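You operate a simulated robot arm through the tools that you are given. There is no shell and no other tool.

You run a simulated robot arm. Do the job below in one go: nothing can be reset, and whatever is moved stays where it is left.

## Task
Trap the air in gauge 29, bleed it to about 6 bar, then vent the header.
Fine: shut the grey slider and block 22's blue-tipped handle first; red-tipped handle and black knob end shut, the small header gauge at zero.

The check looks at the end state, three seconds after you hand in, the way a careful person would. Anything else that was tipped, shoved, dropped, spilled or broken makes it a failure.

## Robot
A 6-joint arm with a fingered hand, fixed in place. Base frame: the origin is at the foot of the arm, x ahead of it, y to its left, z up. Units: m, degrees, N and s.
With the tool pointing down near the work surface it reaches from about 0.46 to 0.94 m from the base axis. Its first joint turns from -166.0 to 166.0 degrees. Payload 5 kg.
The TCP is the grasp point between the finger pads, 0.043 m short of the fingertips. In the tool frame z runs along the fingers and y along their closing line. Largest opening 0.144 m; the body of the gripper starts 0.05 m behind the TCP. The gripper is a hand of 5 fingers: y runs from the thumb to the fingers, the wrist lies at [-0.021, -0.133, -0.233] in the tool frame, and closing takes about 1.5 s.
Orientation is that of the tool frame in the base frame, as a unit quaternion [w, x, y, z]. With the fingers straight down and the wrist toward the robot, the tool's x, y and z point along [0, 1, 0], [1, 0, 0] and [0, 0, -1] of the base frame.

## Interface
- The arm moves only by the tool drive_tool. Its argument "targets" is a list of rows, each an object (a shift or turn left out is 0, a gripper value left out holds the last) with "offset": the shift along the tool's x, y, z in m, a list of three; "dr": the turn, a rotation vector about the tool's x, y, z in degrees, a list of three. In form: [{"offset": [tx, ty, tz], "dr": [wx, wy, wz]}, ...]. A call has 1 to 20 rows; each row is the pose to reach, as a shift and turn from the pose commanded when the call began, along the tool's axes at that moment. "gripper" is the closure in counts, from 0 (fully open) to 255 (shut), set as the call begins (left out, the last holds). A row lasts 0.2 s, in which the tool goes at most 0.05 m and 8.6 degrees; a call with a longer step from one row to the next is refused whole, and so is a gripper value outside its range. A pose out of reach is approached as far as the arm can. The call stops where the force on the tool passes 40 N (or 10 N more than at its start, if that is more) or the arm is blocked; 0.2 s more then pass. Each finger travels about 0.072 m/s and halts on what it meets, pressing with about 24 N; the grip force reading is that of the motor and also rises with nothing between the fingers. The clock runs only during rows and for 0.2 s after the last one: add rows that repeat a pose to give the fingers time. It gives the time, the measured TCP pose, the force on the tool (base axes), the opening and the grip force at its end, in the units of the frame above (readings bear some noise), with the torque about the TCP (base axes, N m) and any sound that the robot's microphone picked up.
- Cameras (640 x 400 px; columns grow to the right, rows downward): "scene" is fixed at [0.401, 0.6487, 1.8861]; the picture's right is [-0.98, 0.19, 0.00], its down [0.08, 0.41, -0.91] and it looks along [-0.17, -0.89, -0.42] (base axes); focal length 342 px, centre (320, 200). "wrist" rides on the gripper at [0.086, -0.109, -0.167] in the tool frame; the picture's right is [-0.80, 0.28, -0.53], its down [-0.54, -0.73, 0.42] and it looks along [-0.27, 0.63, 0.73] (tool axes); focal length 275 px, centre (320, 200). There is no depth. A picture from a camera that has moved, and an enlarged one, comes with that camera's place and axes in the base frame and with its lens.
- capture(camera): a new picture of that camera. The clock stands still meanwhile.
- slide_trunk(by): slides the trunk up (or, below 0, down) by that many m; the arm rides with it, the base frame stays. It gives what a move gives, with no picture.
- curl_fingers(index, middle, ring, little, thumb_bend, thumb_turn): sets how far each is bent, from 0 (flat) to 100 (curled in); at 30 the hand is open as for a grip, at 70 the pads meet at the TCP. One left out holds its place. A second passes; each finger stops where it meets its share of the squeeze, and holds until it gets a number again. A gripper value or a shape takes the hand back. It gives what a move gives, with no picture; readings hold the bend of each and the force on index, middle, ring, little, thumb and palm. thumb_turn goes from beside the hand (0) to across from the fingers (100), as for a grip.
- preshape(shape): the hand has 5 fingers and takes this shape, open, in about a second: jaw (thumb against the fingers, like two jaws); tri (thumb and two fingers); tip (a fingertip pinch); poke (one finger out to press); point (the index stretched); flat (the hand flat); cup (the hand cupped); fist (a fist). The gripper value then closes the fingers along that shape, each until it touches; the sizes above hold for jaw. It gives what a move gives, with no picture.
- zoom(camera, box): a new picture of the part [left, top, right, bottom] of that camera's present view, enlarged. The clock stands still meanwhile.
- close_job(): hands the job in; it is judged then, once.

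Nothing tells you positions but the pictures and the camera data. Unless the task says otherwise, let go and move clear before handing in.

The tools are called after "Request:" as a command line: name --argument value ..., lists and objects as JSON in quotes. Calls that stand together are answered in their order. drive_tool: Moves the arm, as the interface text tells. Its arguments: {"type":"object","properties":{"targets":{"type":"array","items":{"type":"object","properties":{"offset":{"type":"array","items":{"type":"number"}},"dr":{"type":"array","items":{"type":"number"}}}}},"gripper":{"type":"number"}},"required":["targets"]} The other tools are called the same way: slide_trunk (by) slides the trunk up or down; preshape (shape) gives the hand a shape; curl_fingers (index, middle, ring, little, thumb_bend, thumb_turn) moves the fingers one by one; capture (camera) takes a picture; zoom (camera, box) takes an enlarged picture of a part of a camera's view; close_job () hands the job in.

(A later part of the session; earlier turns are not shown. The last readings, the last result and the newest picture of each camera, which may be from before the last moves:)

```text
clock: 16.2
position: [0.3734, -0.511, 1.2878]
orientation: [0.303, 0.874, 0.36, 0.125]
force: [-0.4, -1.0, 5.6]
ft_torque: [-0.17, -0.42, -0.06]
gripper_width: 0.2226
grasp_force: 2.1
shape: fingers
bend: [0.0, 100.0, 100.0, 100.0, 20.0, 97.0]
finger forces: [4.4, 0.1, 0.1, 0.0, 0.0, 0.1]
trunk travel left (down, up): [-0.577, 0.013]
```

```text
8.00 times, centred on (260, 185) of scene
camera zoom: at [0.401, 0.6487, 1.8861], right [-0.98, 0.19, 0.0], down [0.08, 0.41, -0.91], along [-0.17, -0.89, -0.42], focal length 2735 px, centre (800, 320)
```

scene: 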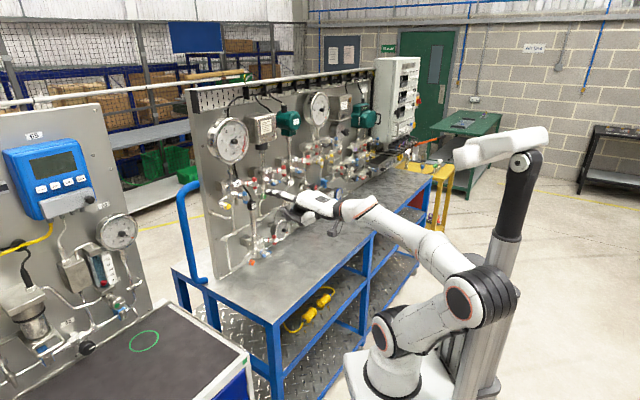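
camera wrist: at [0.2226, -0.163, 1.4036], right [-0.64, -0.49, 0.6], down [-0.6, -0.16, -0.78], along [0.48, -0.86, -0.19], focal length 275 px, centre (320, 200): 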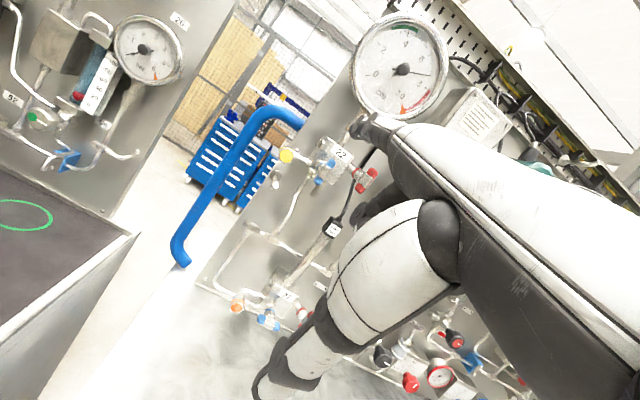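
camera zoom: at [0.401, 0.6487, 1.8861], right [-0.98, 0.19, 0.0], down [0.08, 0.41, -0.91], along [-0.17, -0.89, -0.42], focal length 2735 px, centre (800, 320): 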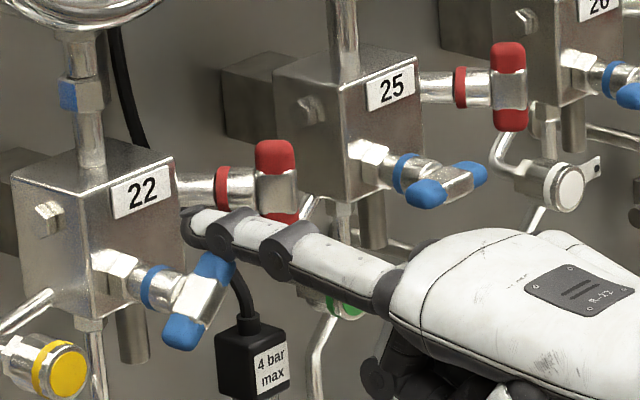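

The finger is still on the very end corner. I'll lift, shift further left, and press down again.

Request:
drive_tool --targets '[{"offset": [0, 0.0062, -0.0079]}, {"offset": [0.002, 0.0148, -0.0189]}, {"offset": [0.016, 0.0148, -0.0189]}, {"offset": [0.016, 0.0062, -0.0079]}, {"offset": [0.016, 0, 0]}, {"offset": [0.014, -0.0025, 0.0032]}, {"offset": [0.011, -0.0062, 0.0079]}, {"offset": [0.008, -0.008, 0.0102]}, {"offset": [0.008, -0.008, 0.0102]}]'

Request:
zoom --camera "wrist" --box '[260, 90, 420, 190]'

Request:
zoom --camera "scene" --box '[220, 160, 300, 210]'

```text
clock: 18.2
position: [0.3775, -0.5055, 1.2757]
orientation: [0.301, 0.874, 0.361, 0.125]
force: [0.3, -1.4, 6.0]
ft_torque: [-0.19, -0.46, -0.05]
gripper_width: 0.2247
grasp_force: 3.0
shape: fingers
bend: [0.0, 100.0, 100.0, 100.0, 20.0, 97.0]
finger forces: [6.3, 0.0, 0.0, 0.0, 0.0, 0.0]
trunk travel left (down, up): [-0.577, 0.013]
```

```text
4.00 times, centred on (340, 140) of wrist
camera zoom: at [0.307, -0.3123, 1.3385], right [-0.64, -0.49, 0.6], down [-0.6, -0.16, -0.78], along [0.48, -0.86, -0.19], focal length 1101 px, centre (240, 440)
```

zoom: 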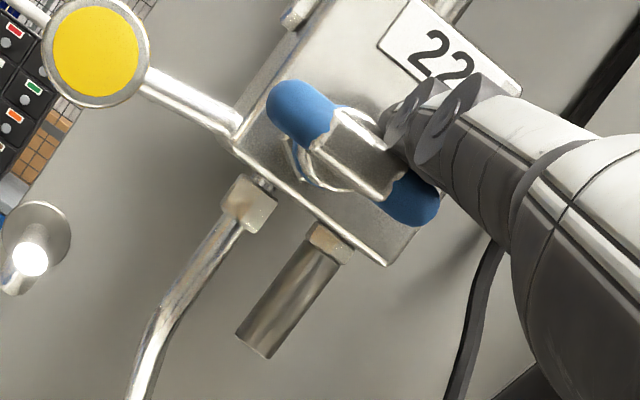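

```text
8.00 times, centred on (260, 185) of scene
camera zoom: at [0.401, 0.6487, 1.8861], right [-0.98, 0.19, 0.0], down [0.08, 0.41, -0.91], along [-0.17, -0.89, -0.42], focal length 2735 px, centre (800, 320)
```

zoom: 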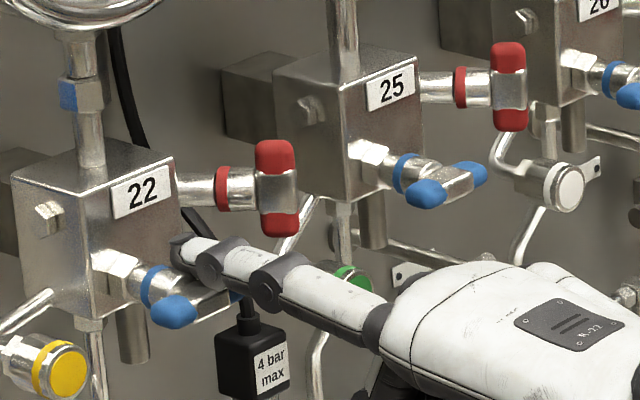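

The handle now looks horizontal. I'll lift the finger off and check its resting angle.

Request:
drive_tool --targets '[{"offset": [0.002, 0.0123, -0.0158]}, {"offset": [0.012, -0.012, -0.056]}, {"offset": [0.03, -0.04, -0.085]}, {"offset": [0.03, -0.04, -0.085]}]'

Request:
capture --camera "wrist"

Request:
zoom --camera "wrist" --box '[260, 90, 420, 190]'

Request:
zoom --camera "scene" --box '[220, 160, 300, 210]'

Request:
zoom --camera "scene" --box '[200, 105, 280, 165]'

```text
clock: 19.2
position: [0.328, -0.4358, 1.3024]
orientation: [0.291, 0.883, 0.347, 0.122]
force: [0.4, 0.8, -0.2]
ft_torque: [-0.06, 0.02, -0.06]
gripper_width: 0.2187
grasp_force: 0.1
shape: fingers
bend: [0.0, 100.0, 100.0, 100.0, 20.0, 97.0]
finger forces: [0.1, 0.1, 0.0, 0.0, 0.0, 0.0]
trunk travel left (down, up): [-0.577, 0.013]
```

```text
taken
camera wrist: at [0.2632, -0.2422, 1.3729], right [-0.65, -0.48, 0.59], down [-0.61, -0.12, -0.78], along [0.45, -0.87, -0.22], focal length 275 px, centre (320, 200)
```

wrist: 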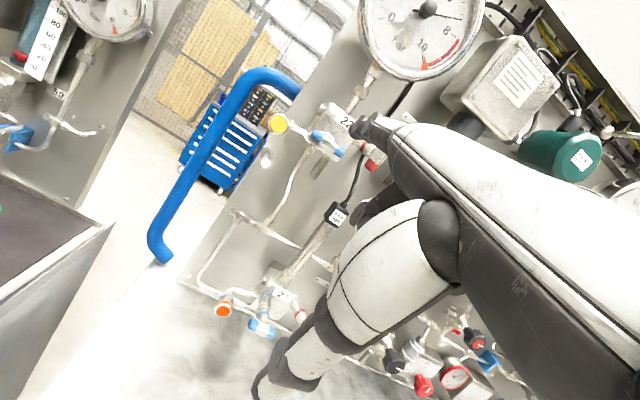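

```text
4.00 times, centred on (340, 140) of wrist
camera zoom: at [0.2632, -0.2422, 1.3729], right [-0.65, -0.48, 0.59], down [-0.61, -0.12, -0.78], along [0.45, -0.87, -0.22], focal length 1101 px, centre (240, 440)
```

zoom: 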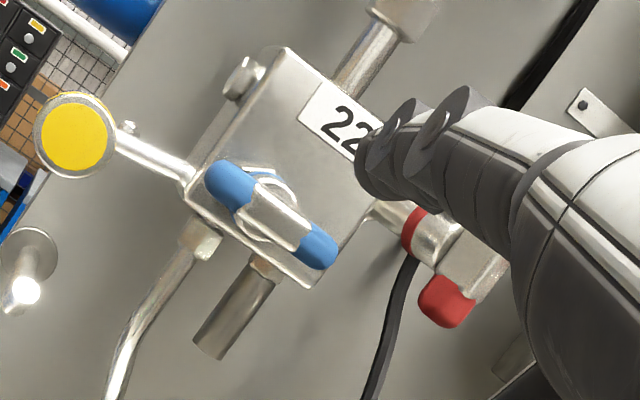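

```text
8.00 times, centred on (260, 185) of scene
camera zoom: at [0.401, 0.6487, 1.8861], right [-0.98, 0.19, 0.0], down [0.08, 0.41, -0.91], along [-0.17, -0.89, -0.42], focal length 2735 px, centre (800, 320)
```

zoom: 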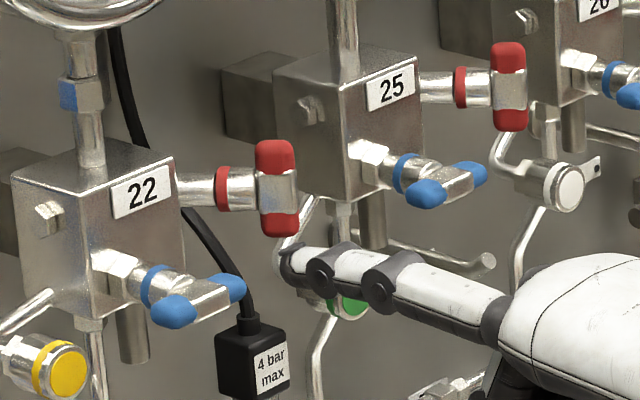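

```text
6.67 times, centred on (240, 135) of scene
camera zoom: at [0.401, 0.6487, 1.8861], right [-0.98, 0.19, 0.0], down [0.08, 0.41, -0.91], along [-0.17, -0.89, -0.42], focal length 2279 px, centre (853, 633)
```

zoom: 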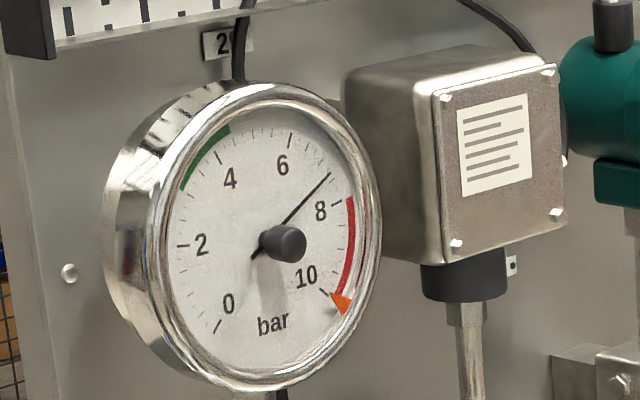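

Block 22's blue handle is shut (horizontal, like block 25's) and gauge 29 still reads about 7.4 bar. Next I'll back away and move along the panel toward the slider and black knob, staying clear of it.

Request:
drive_tool --targets '[{"offset": [0, -0.0315, -0.0246]}, {"offset": [-0.02, -0.063, -0.0493]}, {"offset": [-0.06, -0.0867, -0.0677]}, {"offset": [-0.1, -0.1147, -0.0642]}, {"offset": [-0.138, -0.127, -0.0485]}, {"offset": [-0.176, -0.1393, -0.0327]}, {"offset": [-0.214, -0.1517, -0.017]}, {"offset": [-0.252, -0.164, -0.0012]}, {"offset": [-0.29, -0.1763, 0.0146]}, {"offset": [-0.328, -0.1886, 0.0303]}, {"offset": [-0.366, -0.2009, 0.0461]}, {"offset": [-0.366, -0.2009, 0.0461]}, {"offset": [-0.366, -0.2009, 0.0461]}]'

Request:
capture --camera "wrist"

Request:
capture --camera "scene"

```text
clock: 22.0
position: [-0.0084, -0.5901, 1.1565]
orientation: [0.301, 0.874, 0.361, 0.124]
force: [1.1, -0.1, 0.8]
ft_torque: [-0.02, 0.03, -0.04]
gripper_width: 0.2187
grasp_force: 0.1
shape: fingers
bend: [0.0, 100.0, 100.0, 100.0, 20.0, 97.0]
finger forces: [0.0, 0.0, 0.0, 0.0, 0.1, 0.0]
trunk travel left (down, up): [-0.577, 0.013]
```

```text
taken
camera wrist: at [-0.0812, -0.3974, 1.2204], right [-0.64, -0.49, 0.6], down [-0.6, -0.16, -0.78], along [0.48, -0.86, -0.19], focal length 275 px, centre (320, 200)
```

wrist: 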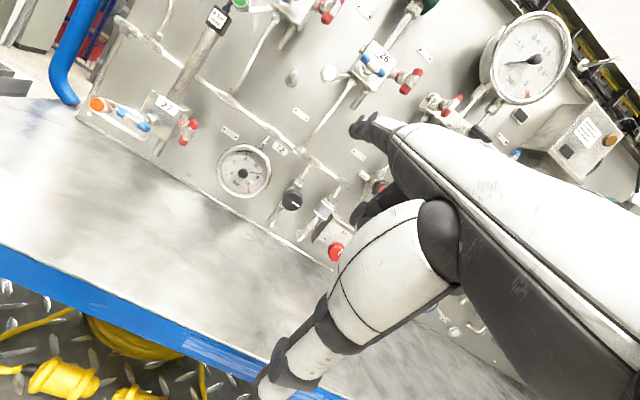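

```text
taken
```

scene: 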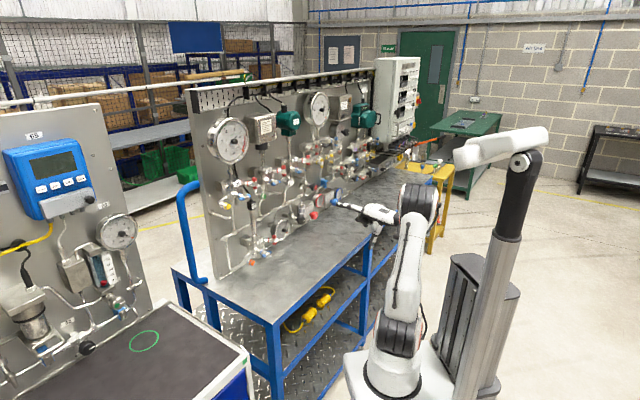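

I'm now in front of the lower valves. I'll zoom on the slider and knob to measure them.

Request:
zoom --camera "wrist" --box '[210, 130, 370, 270]'

Request:
zoom --camera "wrist" --box '[270, 170, 350, 270]'

Request:
zoom --camera "scene" --box '[270, 190, 334, 230]'

```text
2.86 times, centred on (290, 200) of wrist
camera zoom: at [-0.0812, -0.3974, 1.2204], right [-0.64, -0.49, 0.6], down [-0.6, -0.16, -0.78], along [0.48, -0.86, -0.19], focal length 786 px, centre (406, 200)
```

zoom: 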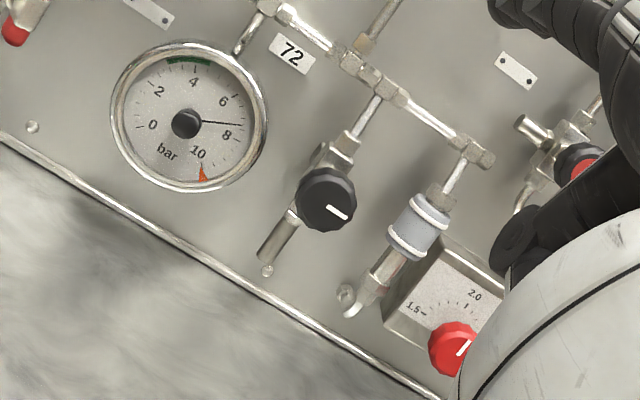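

```text
4.00 times, centred on (310, 220) of wrist
camera zoom: at [-0.0812, -0.3974, 1.2204], right [-0.64, -0.49, 0.6], down [-0.6, -0.16, -0.78], along [0.48, -0.86, -0.19], focal length 1101 px, centre (360, 120)
```

zoom: 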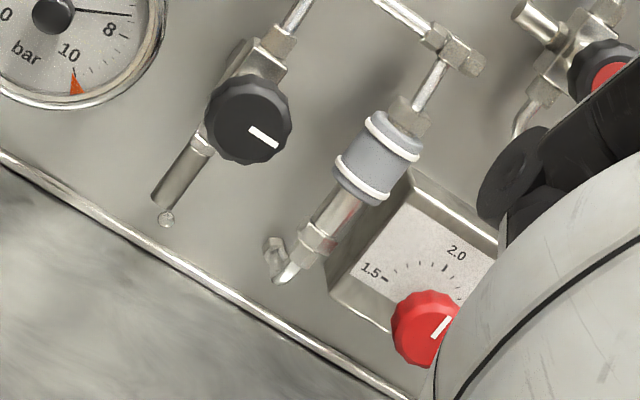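

```text
10.00 times, centred on (302, 210) of scene
camera zoom: at [0.401, 0.6487, 1.8861], right [-0.98, 0.19, 0.0], down [0.08, 0.41, -0.91], along [-0.17, -0.89, -0.42], focal length 3419 px, centre (500, 100)
```

zoom: 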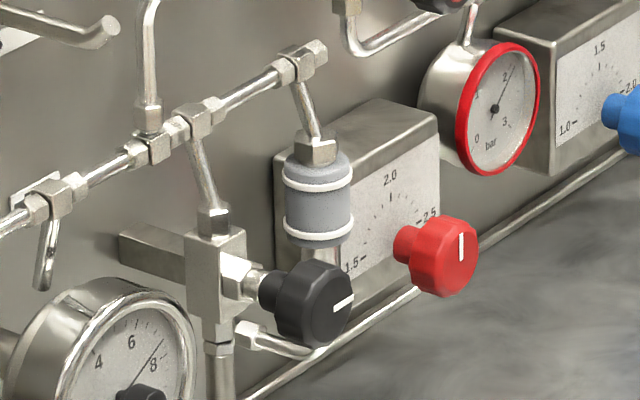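

The slider sleeve is at about (0.19, -0.93, 1.096), with bare tube below it to slide down onto. The black knob's front is at about (0.20, -0.82, 1.094). I'll take a fingertip-pinch shape and turn the hand to point at the panel with thumb left and finger right.

Request:
preshape --shape "tip"

Request:
drive_tool --targets '[{"offset": [-0.008, 0.009, 0.011], "dr": [-3.1, 3.1, 6.4]}, {"offset": [-0.015, 0.018, 0.022], "dr": [-6.2, 6.2, 12.8]}, {"offset": [-0.023, 0.027, 0.033], "dr": [-9.4, 9.4, 19.2]}, {"offset": [-0.03, 0.035, 0.044], "dr": [-12.5, 12.5, 25.6]}, {"offset": [-0.038, 0.043, 0.055], "dr": [-15.6, 15.6, 32]}, {"offset": [-0.046, 0.052, 0.066], "dr": [-18.7, 18.7, 38.4]}, {"offset": [-0.054, 0.06, 0.077], "dr": [-21.9, 21.9, 44.8]}, {"offset": [-0.062, 0.069, 0.088], "dr": [-25, 25, 51.2]}, {"offset": [-0.07, 0.078, 0.099], "dr": [-28.1, 28.1, 57.6]}, {"offset": [-0.077, 0.086, 0.11], "dr": [-31.2, 31.2, 64]}, {"offset": [-0.085, 0.095, 0.121], "dr": [-34.3, 34.3, 70.4]}, {"offset": [-0.092, 0.104, 0.132], "dr": [-37.5, 37.5, 76.8]}, {"offset": [-0.1, 0.112, 0.143], "dr": [-40.6, 40.6, 83.2]}, {"offset": [-0.1, 0.112, 0.143], "dr": [-40.6, 40.6, 83.2]}]'

Request:
capture --camera "wrist"

Request:
capture --camera "scene"

```text
clock: 22.9
position: [-0.0106, -0.5901, 1.1559]
orientation: [0.302, 0.874, 0.361, 0.125]
force: [-0.5, -0.4, -0.2]
ft_torque: [-0.01, -0.01, -0.01]
gripper_width: 0.1436
grasp_force: 0.0
shape: tip
bend: [30.0, 98.0, 99.0, 99.0, 30.0, 97.0]
finger forces: [0.0, 0.1, 0.0, 0.0, 0.1, 0.1]
trunk travel left (down, up): [-0.577, 0.013]
```

```text
clock: 25.9
position: [0.0434, -0.787, 1.1131]
orientation: [0.271, 0.652, -0.271, 0.654]
force: [-0.5, 0.2, 0.3]
ft_torque: [0.02, 0.0, -0.01]
gripper_width: 0.144
grasp_force: 0.1
shape: tip
bend: [30.0, 98.0, 99.0, 99.0, 30.0, 97.0]
finger forces: [0.1, 0.0, 0.0, 0.0, 0.0, 0.0]
trunk travel left (down, up): [-0.577, 0.013]
```

```text
taken
camera wrist: at [0.0031, -0.5931, 1.1975], right [-0.58, 0.18, -0.8], down [0.81, 0.21, -0.54], along [0.07, -0.96, -0.27], focal length 275 px, centre (320, 200)
```

wrist: 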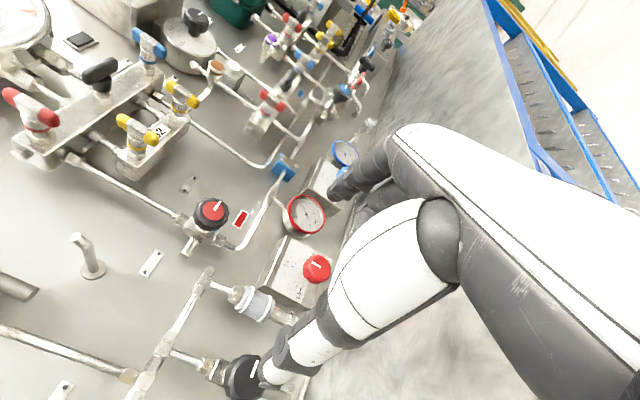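

```text
taken
```

scene: 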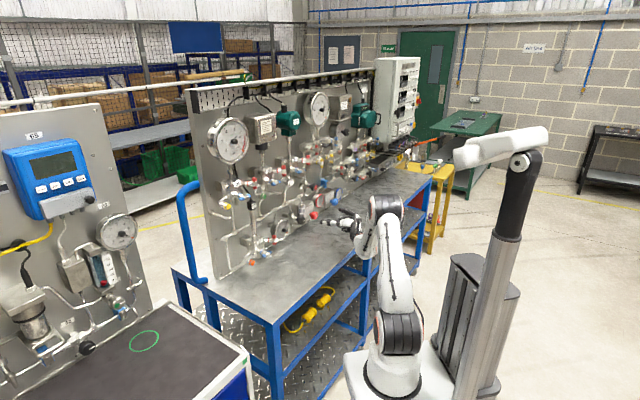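

The hand is oriented as planned and already lined up left-right with the sleeve. I'll zoom in to see how the thumb and finger bracket it.

Request:
zoom --camera "wrist" --box '[180, 140, 420, 400]'

Request:
zoom --camera "scene" --box '[280, 180, 376, 250]'

```text
1.54 times, centred on (300, 270) of wrist
camera zoom: at [0.0031, -0.5931, 1.1975], right [-0.58, 0.18, -0.8], down [0.81, 0.21, -0.54], along [0.07, -0.96, -0.27], focal length 424 px, centre (351, 92)
```

zoom: 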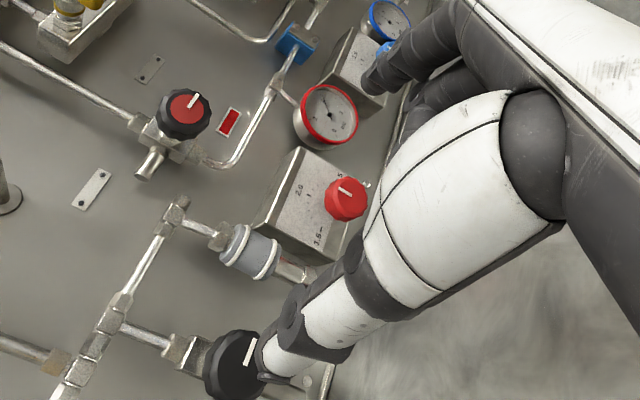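

```text
5.71 times, centred on (328, 215) of scene
camera zoom: at [0.401, 0.6487, 1.8861], right [-0.98, 0.19, 0.0], down [0.08, 0.41, -0.91], along [-0.17, -0.89, -0.42], focal length 1954 px, centre (274, 114)
```

zoom: 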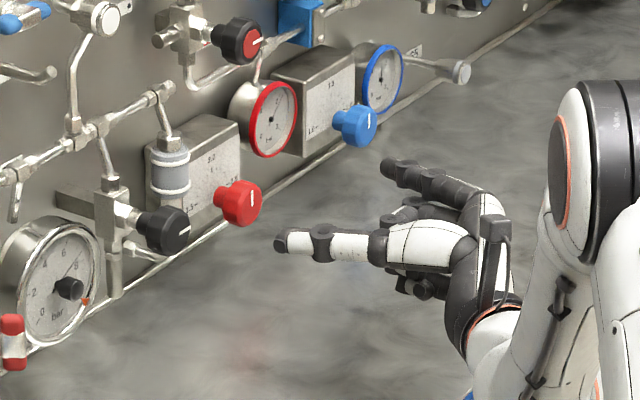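

The thumb would hit the black knob at full opening, so I'll partly close the pinch first, still at stand-off, then check.

Request:
drive_tool --gripper 140 --targets '[{"offset": [0, 0, 0]}, {"offset": [0, 0, 0]}, {"offset": [0, 0, 0]}, {"offset": [0, 0, 0]}, {"offset": [0, 0, 0]}, {"offset": [0, 0, 0]}]'

Request:
zoom --camera "wrist" --box '[180, 140, 420, 400]'

Request:
zoom --camera "scene" --box '[280, 180, 376, 250]'

```text
clock: 27.3
position: [0.0444, -0.7867, 1.1122]
orientation: [0.272, 0.652, -0.271, 0.653]
force: [0.7, -0.2, 0.7]
ft_torque: [-0.01, -0.01, 0.02]
gripper_width: 0.0656
grasp_force: 0.1
shape: tip
bend: [73.0, 98.0, 99.0, 99.0, 71.0, 100.0]
finger forces: [0.0, 0.0, 0.1, 0.0, 0.0, 0.1]
trunk travel left (down, up): [-0.577, 0.013]
```

```text
1.54 times, centred on (300, 270) of wrist
camera zoom: at [0.0031, -0.5928, 1.1975], right [-0.58, 0.18, -0.8], down [0.81, 0.21, -0.54], along [0.07, -0.96, -0.27], focal length 424 px, centre (351, 92)
```

zoom: 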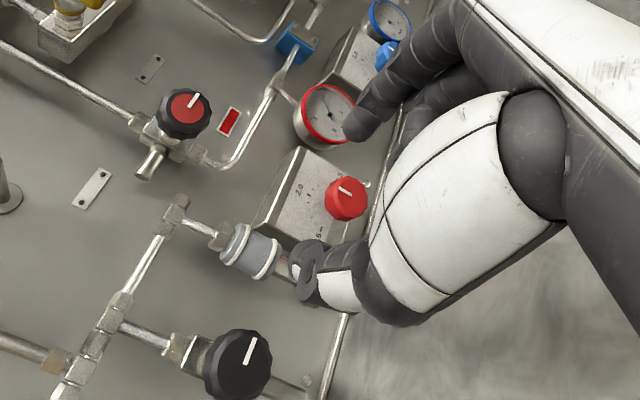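

```text
5.71 times, centred on (328, 215) of scene
camera zoom: at [0.401, 0.6487, 1.8861], right [-0.98, 0.19, 0.0], down [0.08, 0.41, -0.91], along [-0.17, -0.89, -0.42], focal length 1954 px, centre (274, 114)
```

zoom: 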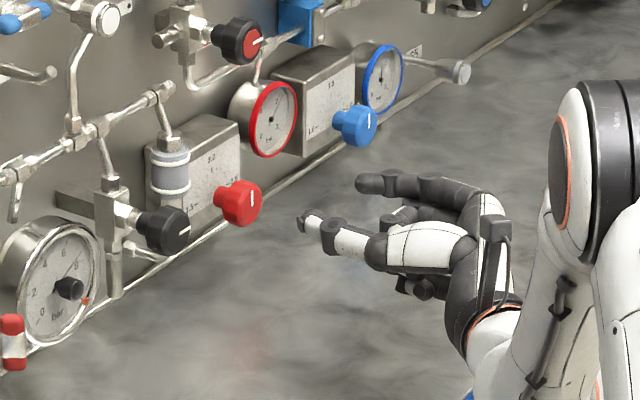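

Pinching would push the finger into the regulator box (front at d≈0.80), so I'll push the sleeve's top rim down with the index alongside the hex instead. I'll back off and return to a pointing pose.

Request:
drive_tool --targets '[{"offset": [0, 0, -0.02]}, {"offset": [0, 0, -0.04], "dr": [3.6, -3.6, -5.7]}, {"offset": [0, 0, -0.06], "dr": [7.2, -7.2, -11.3]}, {"offset": [0, 0, -0.08], "dr": [10.8, -10.8, -17]}, {"offset": [0, 0, -0.08], "dr": [14.4, -14.4, -22.7]}, {"offset": [0, 0, -0.08], "dr": [18, -18, -28.3]}, {"offset": [0, 0, -0.08], "dr": [21.7, -21.7, -34]}, {"offset": [0, 0, -0.08], "dr": [25.3, -25.3, -39.7]}, {"offset": [0, 0, -0.08], "dr": [28.9, -28.9, -45.3]}, {"offset": [0, 0, -0.08], "dr": [32.5, -32.5, -51]}, {"offset": [0, 0, -0.08], "dr": [36.1, -36.1, -56.7]}, {"offset": [0, 0, -0.08], "dr": [39.7, -39.7, -62.3]}, {"offset": [0, 0, -0.08], "dr": [43.3, -43.3, -68]}, {"offset": [0, 0, -0.08], "dr": [46.9, -46.9, -73.7]}, {"offset": [0, 0, -0.08], "dr": [50.55, -50.55, -79.35]}, {"offset": [0, 0, -0.08], "dr": [50.55, -50.55, -79.35]}]'

Request:
curl_fingers --index 0 --middle 100 --ring 100 --little 100 --thumb_bend 100 --thumb_turn 88

Request:
capture --camera "wrist"

Request:
zoom --camera "scene" --box '[270, 170, 366, 240]'

```text
clock: 30.7
position: [-0.0126, -0.7297, 1.1126]
orientation: [0.201, 0.902, 0.373, 0.082]
force: [0.3, 0.8, 0.4]
ft_torque: [0.02, 0.01, 0.02]
gripper_width: 0.0653
grasp_force: 0.0
shape: tip
bend: [73.0, 98.0, 99.0, 99.0, 72.0, 100.0]
finger forces: [0.0, 0.0, 0.1, 0.0, 0.0, 0.0]
trunk travel left (down, up): [-0.577, 0.013]
```

```text
clock: 31.7
position: [-0.0122, -0.7297, 1.1121]
orientation: [0.201, 0.902, 0.373, 0.083]
force: [-0.4, -0.2, -0.3]
ft_torque: [-0.02, -0.01, 0.0]
gripper_width: 0.0717
grasp_force: 0.0
shape: fingers
bend: [0.0, 100.0, 100.0, 100.0, 100.0, 90.0]
finger forces: [0.0, 0.0, 0.1, 0.0, 0.0, 0.1]
trunk travel left (down, up): [-0.577, 0.013]
```

```text
taken
camera wrist: at [-0.0703, -0.5508, 1.2176], right [-0.54, -0.58, 0.6], down [-0.72, -0.04, -0.69], along [0.43, -0.81, -0.4], focal length 275 px, centre (320, 200)
```

wrist: 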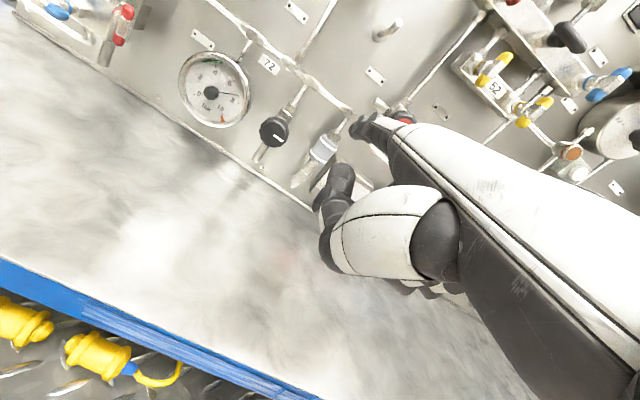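

```text
5.71 times, centred on (318, 205) of scene
camera zoom: at [0.401, 0.6487, 1.8861], right [-0.98, 0.19, 0.0], down [0.08, 0.41, -0.91], along [-0.17, -0.89, -0.42], focal length 1954 px, centre (331, 171)
```

zoom: 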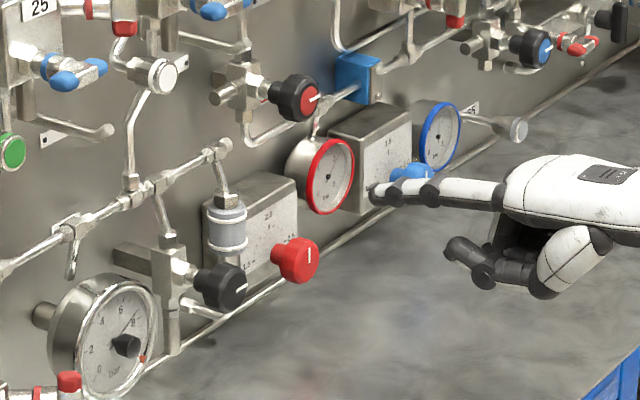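

The pointing hand is now in front of the slider. I'll bring the tip close, slightly above the sleeve's top and to the left of the hex.

Request:
drive_tool --targets '[{"offset": [-0.001, 0.018, 0.025]}, {"offset": [-0.002, 0.036, 0.05]}, {"offset": [-0.003, 0.0535, 0.0746]}, {"offset": [-0.003, 0.0535, 0.0746]}]'

Request:
zoom --camera "wrist" --box '[260, 70, 420, 190]'

Request:
zoom --camera "scene" --box '[270, 180, 350, 230]'

```text
clock: 32.7
position: [0.042, -0.7885, 1.068]
orientation: [0.201, 0.902, 0.372, 0.082]
force: [0.9, 0.1, -0.1]
ft_torque: [0.01, 0.04, 0.02]
gripper_width: 0.0719
grasp_force: 0.1
shape: fingers
bend: [0.0, 100.0, 100.0, 100.0, 100.0, 90.0]
finger forces: [0.0, 0.0, 0.0, 0.1, 0.0, 0.1]
trunk travel left (down, up): [-0.577, 0.013]
```

```text
3.33 times, centred on (340, 130) of wrist
camera zoom: at [-0.0161, -0.6098, 1.1728], right [-0.54, -0.58, 0.6], down [-0.72, -0.04, -0.69], along [0.43, -0.81, -0.4], focal length 918 px, centre (253, 433)
```

zoom: 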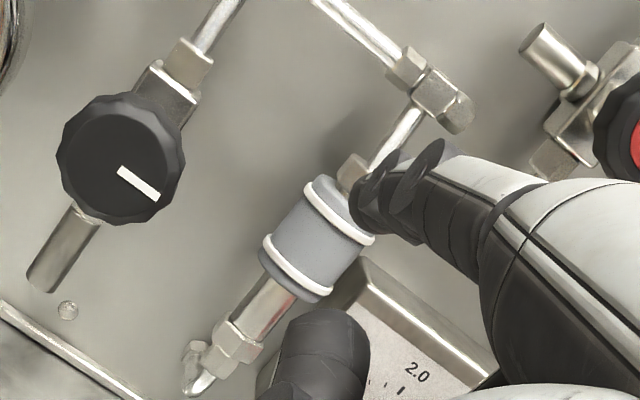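

```text
8.00 times, centred on (310, 205) of scene
camera zoom: at [0.401, 0.6487, 1.8861], right [-0.98, 0.19, 0.0], down [0.08, 0.41, -0.91], along [-0.17, -0.89, -0.42], focal length 2735 px, centre (400, 160)
```

zoom: 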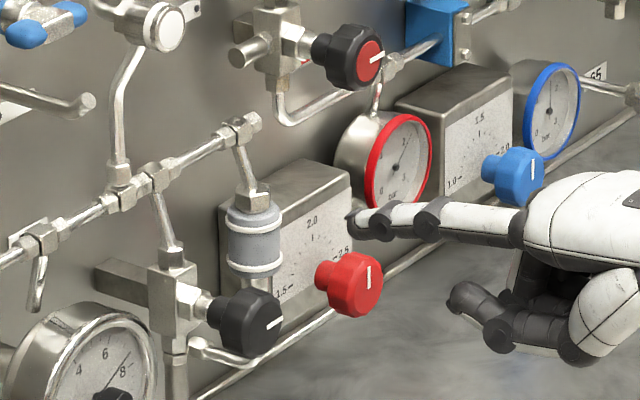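

The tip should pass just left of the hex if I shift slightly left. I'll advance it over the sleeve's left rim.

Request:
drive_tool --targets '[{"offset": [0.01, 0.0017, -0.0036]}, {"offset": [0.01, 0.038, 0.0133]}, {"offset": [0.01, 0.065, 0.026]}, {"offset": [0.01, 0.0833, 0.0345]}, {"offset": [0.01, 0.0923, 0.0387]}, {"offset": [0.01, 0.0923, 0.0387]}]'

Request:
zoom --camera "wrist" --box '[260, 70, 420, 190]'

Request:
zoom --camera "scene" --box '[270, 180, 350, 230]'

```text
clock: 34.1
position: [0.1194, -0.8529, 1.0714]
orientation: [0.201, 0.902, 0.374, 0.083]
force: [-0.2, 1.0, -0.9]
ft_torque: [0.01, -0.01, 0.02]
gripper_width: 0.0717
grasp_force: 0.1
shape: fingers
bend: [0.0, 100.0, 100.0, 100.0, 100.0, 90.0]
finger forces: [0.1, 0.1, 0.0, 0.0, 0.1, 0.0]
trunk travel left (down, up): [-0.577, 0.013]
```

```text
3.33 times, centred on (340, 130) of wrist
camera zoom: at [0.0609, -0.6736, 1.1767], right [-0.54, -0.58, 0.6], down [-0.72, -0.04, -0.69], along [0.43, -0.81, -0.4], focal length 918 px, centre (253, 433)
```

zoom: 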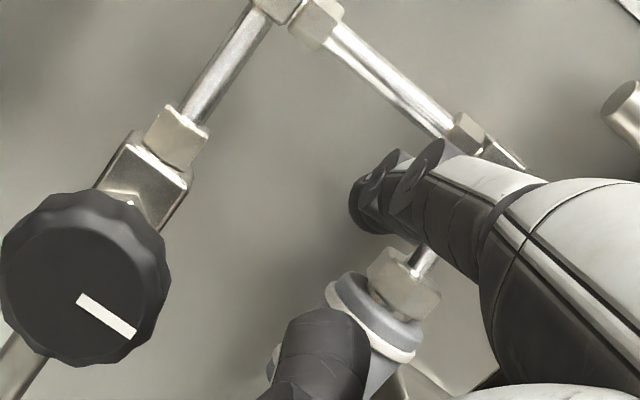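

```text
8.00 times, centred on (310, 205) of scene
camera zoom: at [0.401, 0.6487, 1.8861], right [-0.98, 0.19, 0.0], down [0.08, 0.41, -0.91], along [-0.17, -0.89, -0.42], focal length 2735 px, centre (400, 160)
```

zoom: 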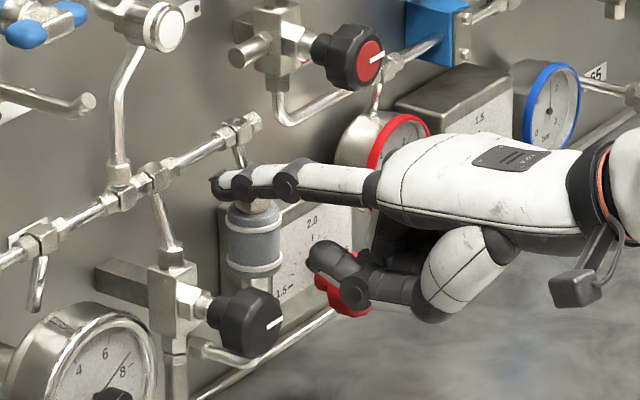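

The tip is about 27 mm left of the sleeve's axis and 16 mm above its rim. I'll shift right a little and press down.

Request:
drive_tool --targets '[{"offset": [-0.0065, 0, 0]}, {"offset": [-0.0065, -0.0034, 0.0073]}, {"offset": [-0.0065, -0.0055, 0.0118]}, {"offset": [-0.0065, -0.0076, 0.0163]}, {"offset": [-0.0065, -0.0097, 0.0208]}, {"offset": [-0.0065, -0.0097, 0.0208]}]'

Request:
zoom --camera "wrist" --box '[260, 70, 420, 190]'

Request:
zoom --camera "scene" --box '[270, 180, 350, 230]'

```text
clock: 35.5
position: [0.115, -0.8572, 1.049]
orientation: [0.201, 0.902, 0.373, 0.083]
force: [-1.2, 1.4, 3.5]
ft_torque: [-0.27, -0.32, -0.02]
gripper_width: 0.074
grasp_force: 0.9
shape: fingers
bend: [0.0, 100.0, 100.0, 100.0, 100.0, 90.0]
finger forces: [2.6, 0.0, 0.1, 0.0, 0.0, 0.0]
trunk travel left (down, up): [-0.577, 0.013]
```

```text
3.33 times, centred on (340, 130) of wrist
camera zoom: at [0.0573, -0.6778, 1.1536], right [-0.54, -0.58, 0.6], down [-0.72, -0.04, -0.69], along [0.43, -0.81, -0.4], focal length 918 px, centre (253, 433)
```

zoom: 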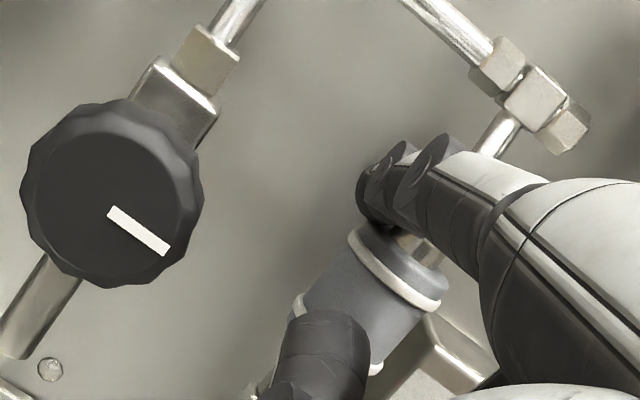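

```text
8.00 times, centred on (310, 205) of scene
camera zoom: at [0.401, 0.6487, 1.8861], right [-0.98, 0.19, 0.0], down [0.08, 0.41, -0.91], along [-0.17, -0.89, -0.42], focal length 2735 px, centre (400, 160)
```

zoom: 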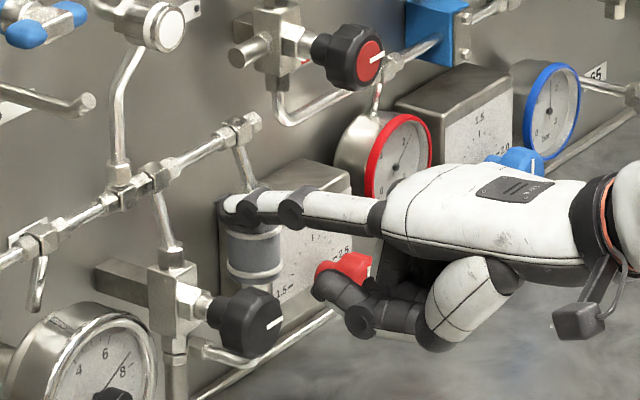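

Contact is made with 3.5 N. I'll keep pressing down.

Request:
drive_tool --targets '[{"offset": [0, -0.0025, 0.0054]}, {"offset": [0, -0.0051, 0.0109]}, {"offset": [0, -0.0076, 0.0163]}, {"offset": [0, -0.0101, 0.0218]}, {"offset": [0, -0.0127, 0.0272]}, {"offset": [0, -0.0127, 0.0272]}]'

Request:
zoom --camera "wrist" --box '[260, 70, 420, 190]'

Request:
zoom --camera "scene" --box '[270, 180, 350, 230]'

```text
clock: 36.9
position: [0.114, -0.8563, 1.0196]
orientation: [0.201, 0.902, 0.372, 0.083]
force: [-1.8, 3.0, 7.1]
ft_torque: [-0.66, -0.81, 0.04]
gripper_width: 0.0761
grasp_force: 3.7
shape: fingers
bend: [0.0, 100.0, 100.0, 100.0, 100.0, 90.0]
finger forces: [6.9, 0.0, 0.0, 0.1, 0.1, 0.1]
trunk travel left (down, up): [-0.577, 0.013]
```

```text
3.33 times, centred on (340, 130) of wrist
camera zoom: at [0.0565, -0.6775, 1.1246], right [-0.54, -0.58, 0.6], down [-0.72, -0.05, -0.69], along [0.43, -0.81, -0.4], focal length 918 px, centre (253, 433)
```

zoom: 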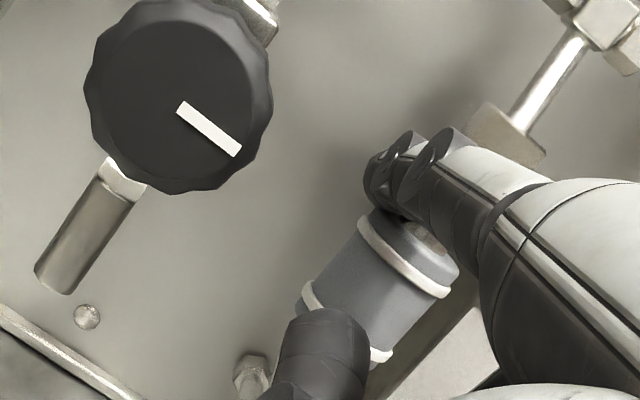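

```text
8.00 times, centred on (310, 205) of scene
camera zoom: at [0.401, 0.6487, 1.8861], right [-0.98, 0.19, 0.0], down [0.08, 0.41, -0.91], along [-0.17, -0.89, -0.42], focal length 2735 px, centre (400, 160)
```

zoom: 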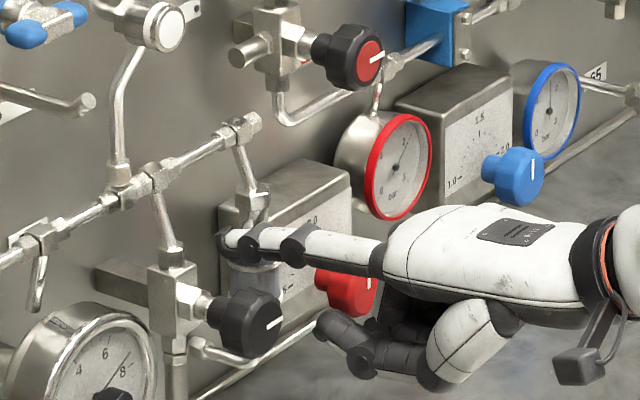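

The sleeve is sliding: bare tube now shows above it. I'll press on to the bottom stop.

Request:
drive_tool --targets '[{"offset": [0, -0.0017, 0.0036]}, {"offset": [0, -0.0034, 0.0073]}, {"offset": [0, -0.0051, 0.0109]}, {"offset": [0, -0.0059, 0.0127]}, {"offset": [0, -0.0059, 0.0127]}]'

Request:
zoom --camera "wrist" --box '[260, 70, 420, 190]'

Request:
zoom --camera "scene" --box '[270, 180, 350, 230]'

```text
clock: 38.1
position: [0.1156, -0.8569, 1.0057]
orientation: [0.202, 0.902, 0.374, 0.083]
force: [-2.6, 2.2, 10.1]
ft_torque: [-1.02, -1.19, 0.1]
gripper_width: 0.0829
grasp_force: 4.7
shape: fingers
bend: [0.0, 100.0, 100.0, 100.0, 100.0, 90.0]
finger forces: [8.9, 0.0, 0.1, 0.1, 0.0, 0.0]
trunk travel left (down, up): [-0.577, 0.013]
```

```text
3.33 times, centred on (340, 130) of wrist
camera zoom: at [0.0573, -0.677, 1.1104], right [-0.54, -0.58, 0.6], down [-0.72, -0.05, -0.69], along [0.43, -0.81, -0.4], focal length 918 px, centre (253, 433)
```

zoom: 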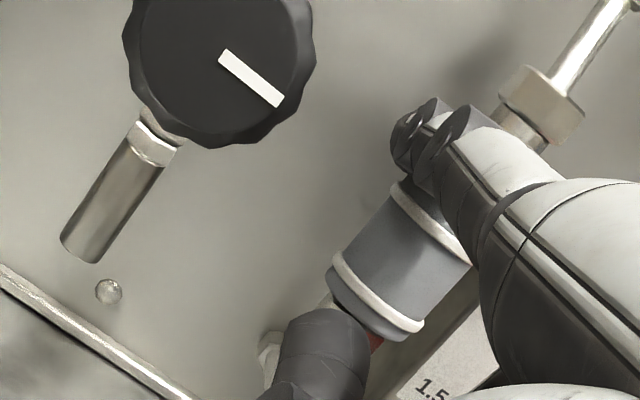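

```text
8.00 times, centred on (310, 205) of scene
camera zoom: at [0.401, 0.6487, 1.8861], right [-0.98, 0.19, 0.0], down [0.08, 0.41, -0.91], along [-0.17, -0.89, -0.42], focal length 2735 px, centre (400, 160)
```

zoom: 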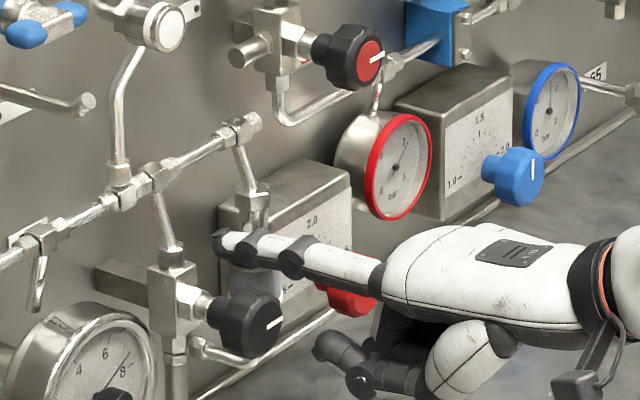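

Force rises to 10 N with the finger flexing, so it may be at its stop. I'll lift off and look at how far it went.

Request:
drive_tool --targets '[{"offset": [0.004, 0.0093, -0.02]}, {"offset": [0.008, 0.016, -0.034]}, {"offset": [0.008, -0.02, -0.051]}, {"offset": [0.008, -0.056, -0.068]}, {"offset": [0.008, -0.083, -0.081]}, {"offset": [0.008, -0.083, -0.081]}]'

Request:
capture --camera "wrist"

Request:
zoom --camera "wrist" --box '[240, 70, 400, 190]'

Request:
zoom --camera "scene" --box '[270, 180, 350, 230]'

```text
clock: 39.5
position: [0.0444, -0.7731, 1.0427]
orientation: [0.201, 0.902, 0.373, 0.083]
force: [-0.2, -0.4, 0.8]
ft_torque: [0.01, -0.01, 0.0]
gripper_width: 0.0718
grasp_force: 0.0
shape: fingers
bend: [0.0, 100.0, 100.0, 100.0, 100.0, 90.0]
finger forces: [0.0, 0.0, 0.0, 0.0, 0.0, 0.0]
trunk travel left (down, up): [-0.577, 0.013]
```

```text
taken
camera wrist: at [-0.014, -0.5948, 1.1473], right [-0.54, -0.58, 0.6], down [-0.72, -0.05, -0.69], along [0.43, -0.81, -0.4], focal length 275 px, centre (320, 200)
```

wrist: 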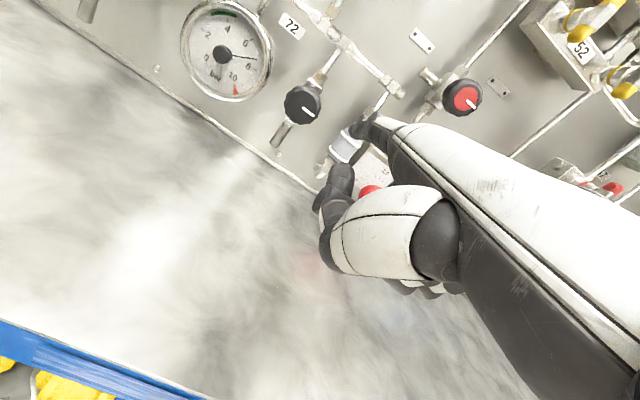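

```text
3.33 times, centred on (320, 130) of wrist
camera zoom: at [-0.014, -0.5948, 1.1473], right [-0.54, -0.58, 0.6], down [-0.72, -0.05, -0.69], along [0.43, -0.81, -0.4], focal length 918 px, centre (320, 433)
```

zoom: 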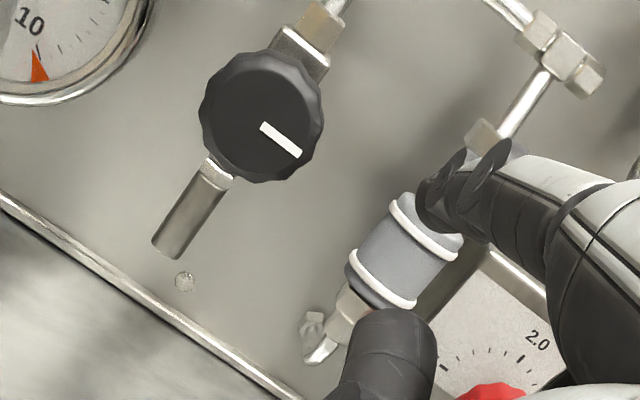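

```text
8.00 times, centred on (310, 205) of scene
camera zoom: at [0.401, 0.6487, 1.8861], right [-0.98, 0.19, 0.0], down [0.08, 0.41, -0.91], along [-0.17, -0.89, -0.42], focal length 2735 px, centre (400, 160)
```

zoom: 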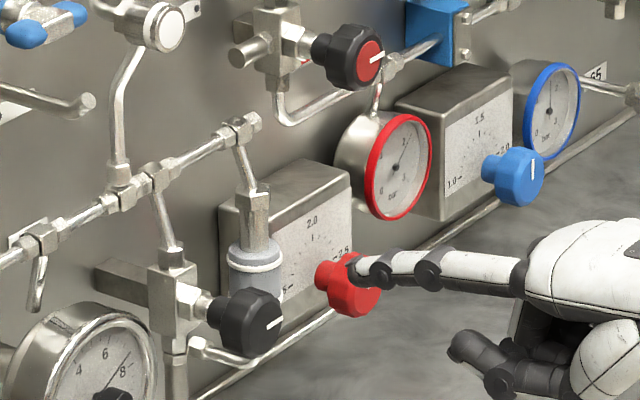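

It has moved about 23 mm. I'll raise the hand to see whether any tube is left uncovered below the sleeve.

Request:
drive_tool --targets '[{"offset": [0, -0.02, -0.04]}, {"offset": [0, -0.04, -0.08]}, {"offset": [0, -0.04, -0.08]}]'

Request:
capture --camera "wrist"

Request:
zoom --camera "wrist" --box '[270, 120, 370, 200]'

Request:
zoom --camera "scene" --box '[285, 195, 325, 235]'

```text
clock: 40.3
position: [-0.0049, -0.7236, 1.0971]
orientation: [0.201, 0.902, 0.373, 0.083]
force: [1.3, -0.2, 0.1]
ft_torque: [0.01, -0.02, 0.01]
gripper_width: 0.0719
grasp_force: 0.0
shape: fingers
bend: [0.0, 100.0, 100.0, 100.0, 100.0, 90.0]
finger forces: [0.1, 0.0, 0.1, 0.0, 0.0, 0.0]
trunk travel left (down, up): [-0.577, 0.013]
```

```text
taken
camera wrist: at [-0.0635, -0.5448, 1.2026], right [-0.54, -0.58, 0.6], down [-0.72, -0.04, -0.69], along [0.43, -0.81, -0.4], focal length 275 px, centre (320, 200)
```

wrist: 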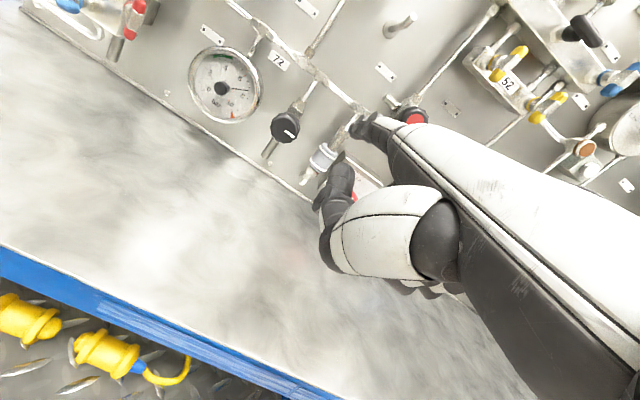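

```text
5.00 times, centred on (320, 160) of wrist
camera zoom: at [-0.0635, -0.5448, 1.2026], right [-0.54, -0.58, 0.6], down [-0.72, -0.04, -0.69], along [0.43, -0.81, -0.4], focal length 1376 px, centre (320, 400)
```

zoom: 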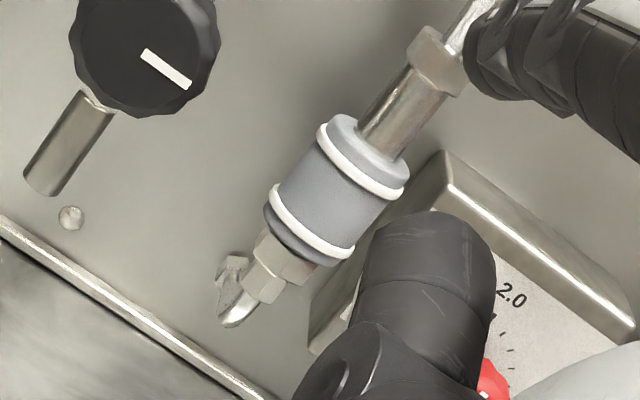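

```text
10.00 times, centred on (305, 215) of scene
camera zoom: at [0.401, 0.6487, 1.8861], right [-0.98, 0.19, 0.0], down [0.08, 0.41, -0.91], along [-0.17, -0.89, -0.42], focal length 3419 px, centre (470, 50)
```

zoom: 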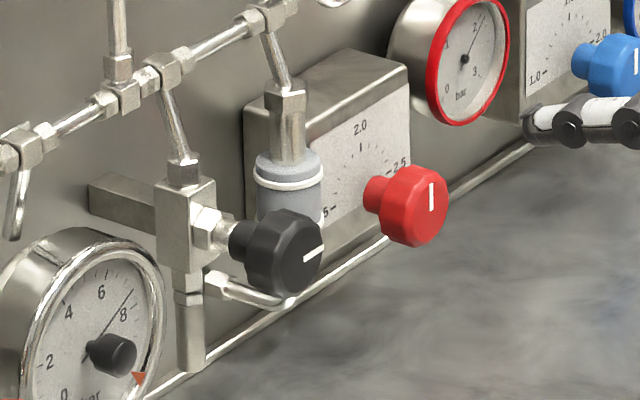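

Request:
zoom --camera "wrist" --box '[300, 140, 340, 190]'

Request:
zoom --camera "scene" --box '[265, 215, 289, 250]'

Request:
zoom --camera "wrist" --box '[180, 40, 270, 130]'

```text
8.00 times, centred on (320, 165) of wrist
camera zoom: at [-0.0635, -0.5448, 1.2026], right [-0.54, -0.58, 0.6], down [-0.72, -0.04, -0.69], along [0.43, -0.81, -0.4], focal length 2202 px, centre (320, 480)
```

zoom: 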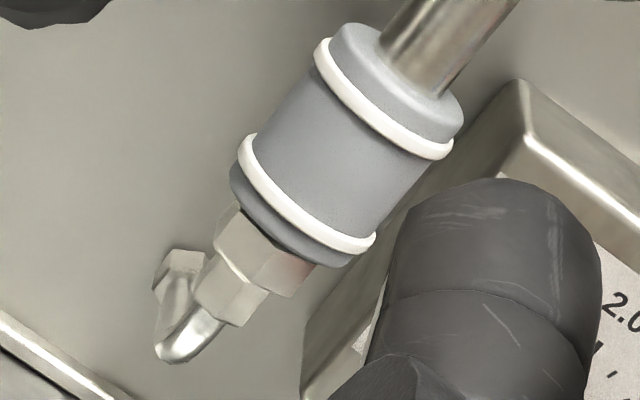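

```text
11.43 times, centred on (277, 232) of scene
camera zoom: at [0.401, 0.6487, 1.8861], right [-0.98, 0.19, 0.0], down [0.08, 0.41, -0.91], along [-0.17, -0.89, -0.42], focal length 3908 px, centre (811, -171)
```

zoom: 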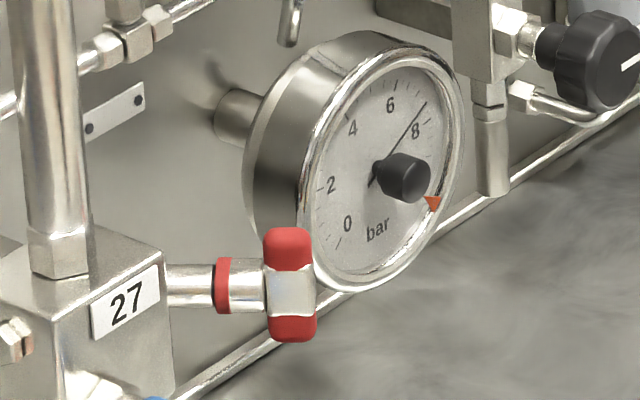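

```text
4.44 times, centred on (225, 85) of wrist
camera zoom: at [-0.0635, -0.5448, 1.2026], right [-0.54, -0.58, 0.6], down [-0.72, -0.04, -0.69], along [0.43, -0.81, -0.4], focal length 1224 px, centre (742, 711)
```

zoom: 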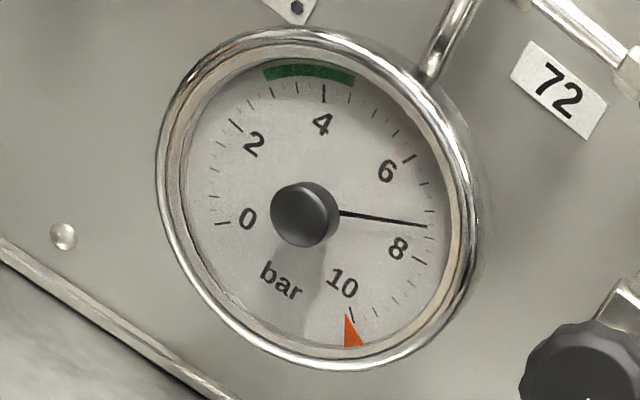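

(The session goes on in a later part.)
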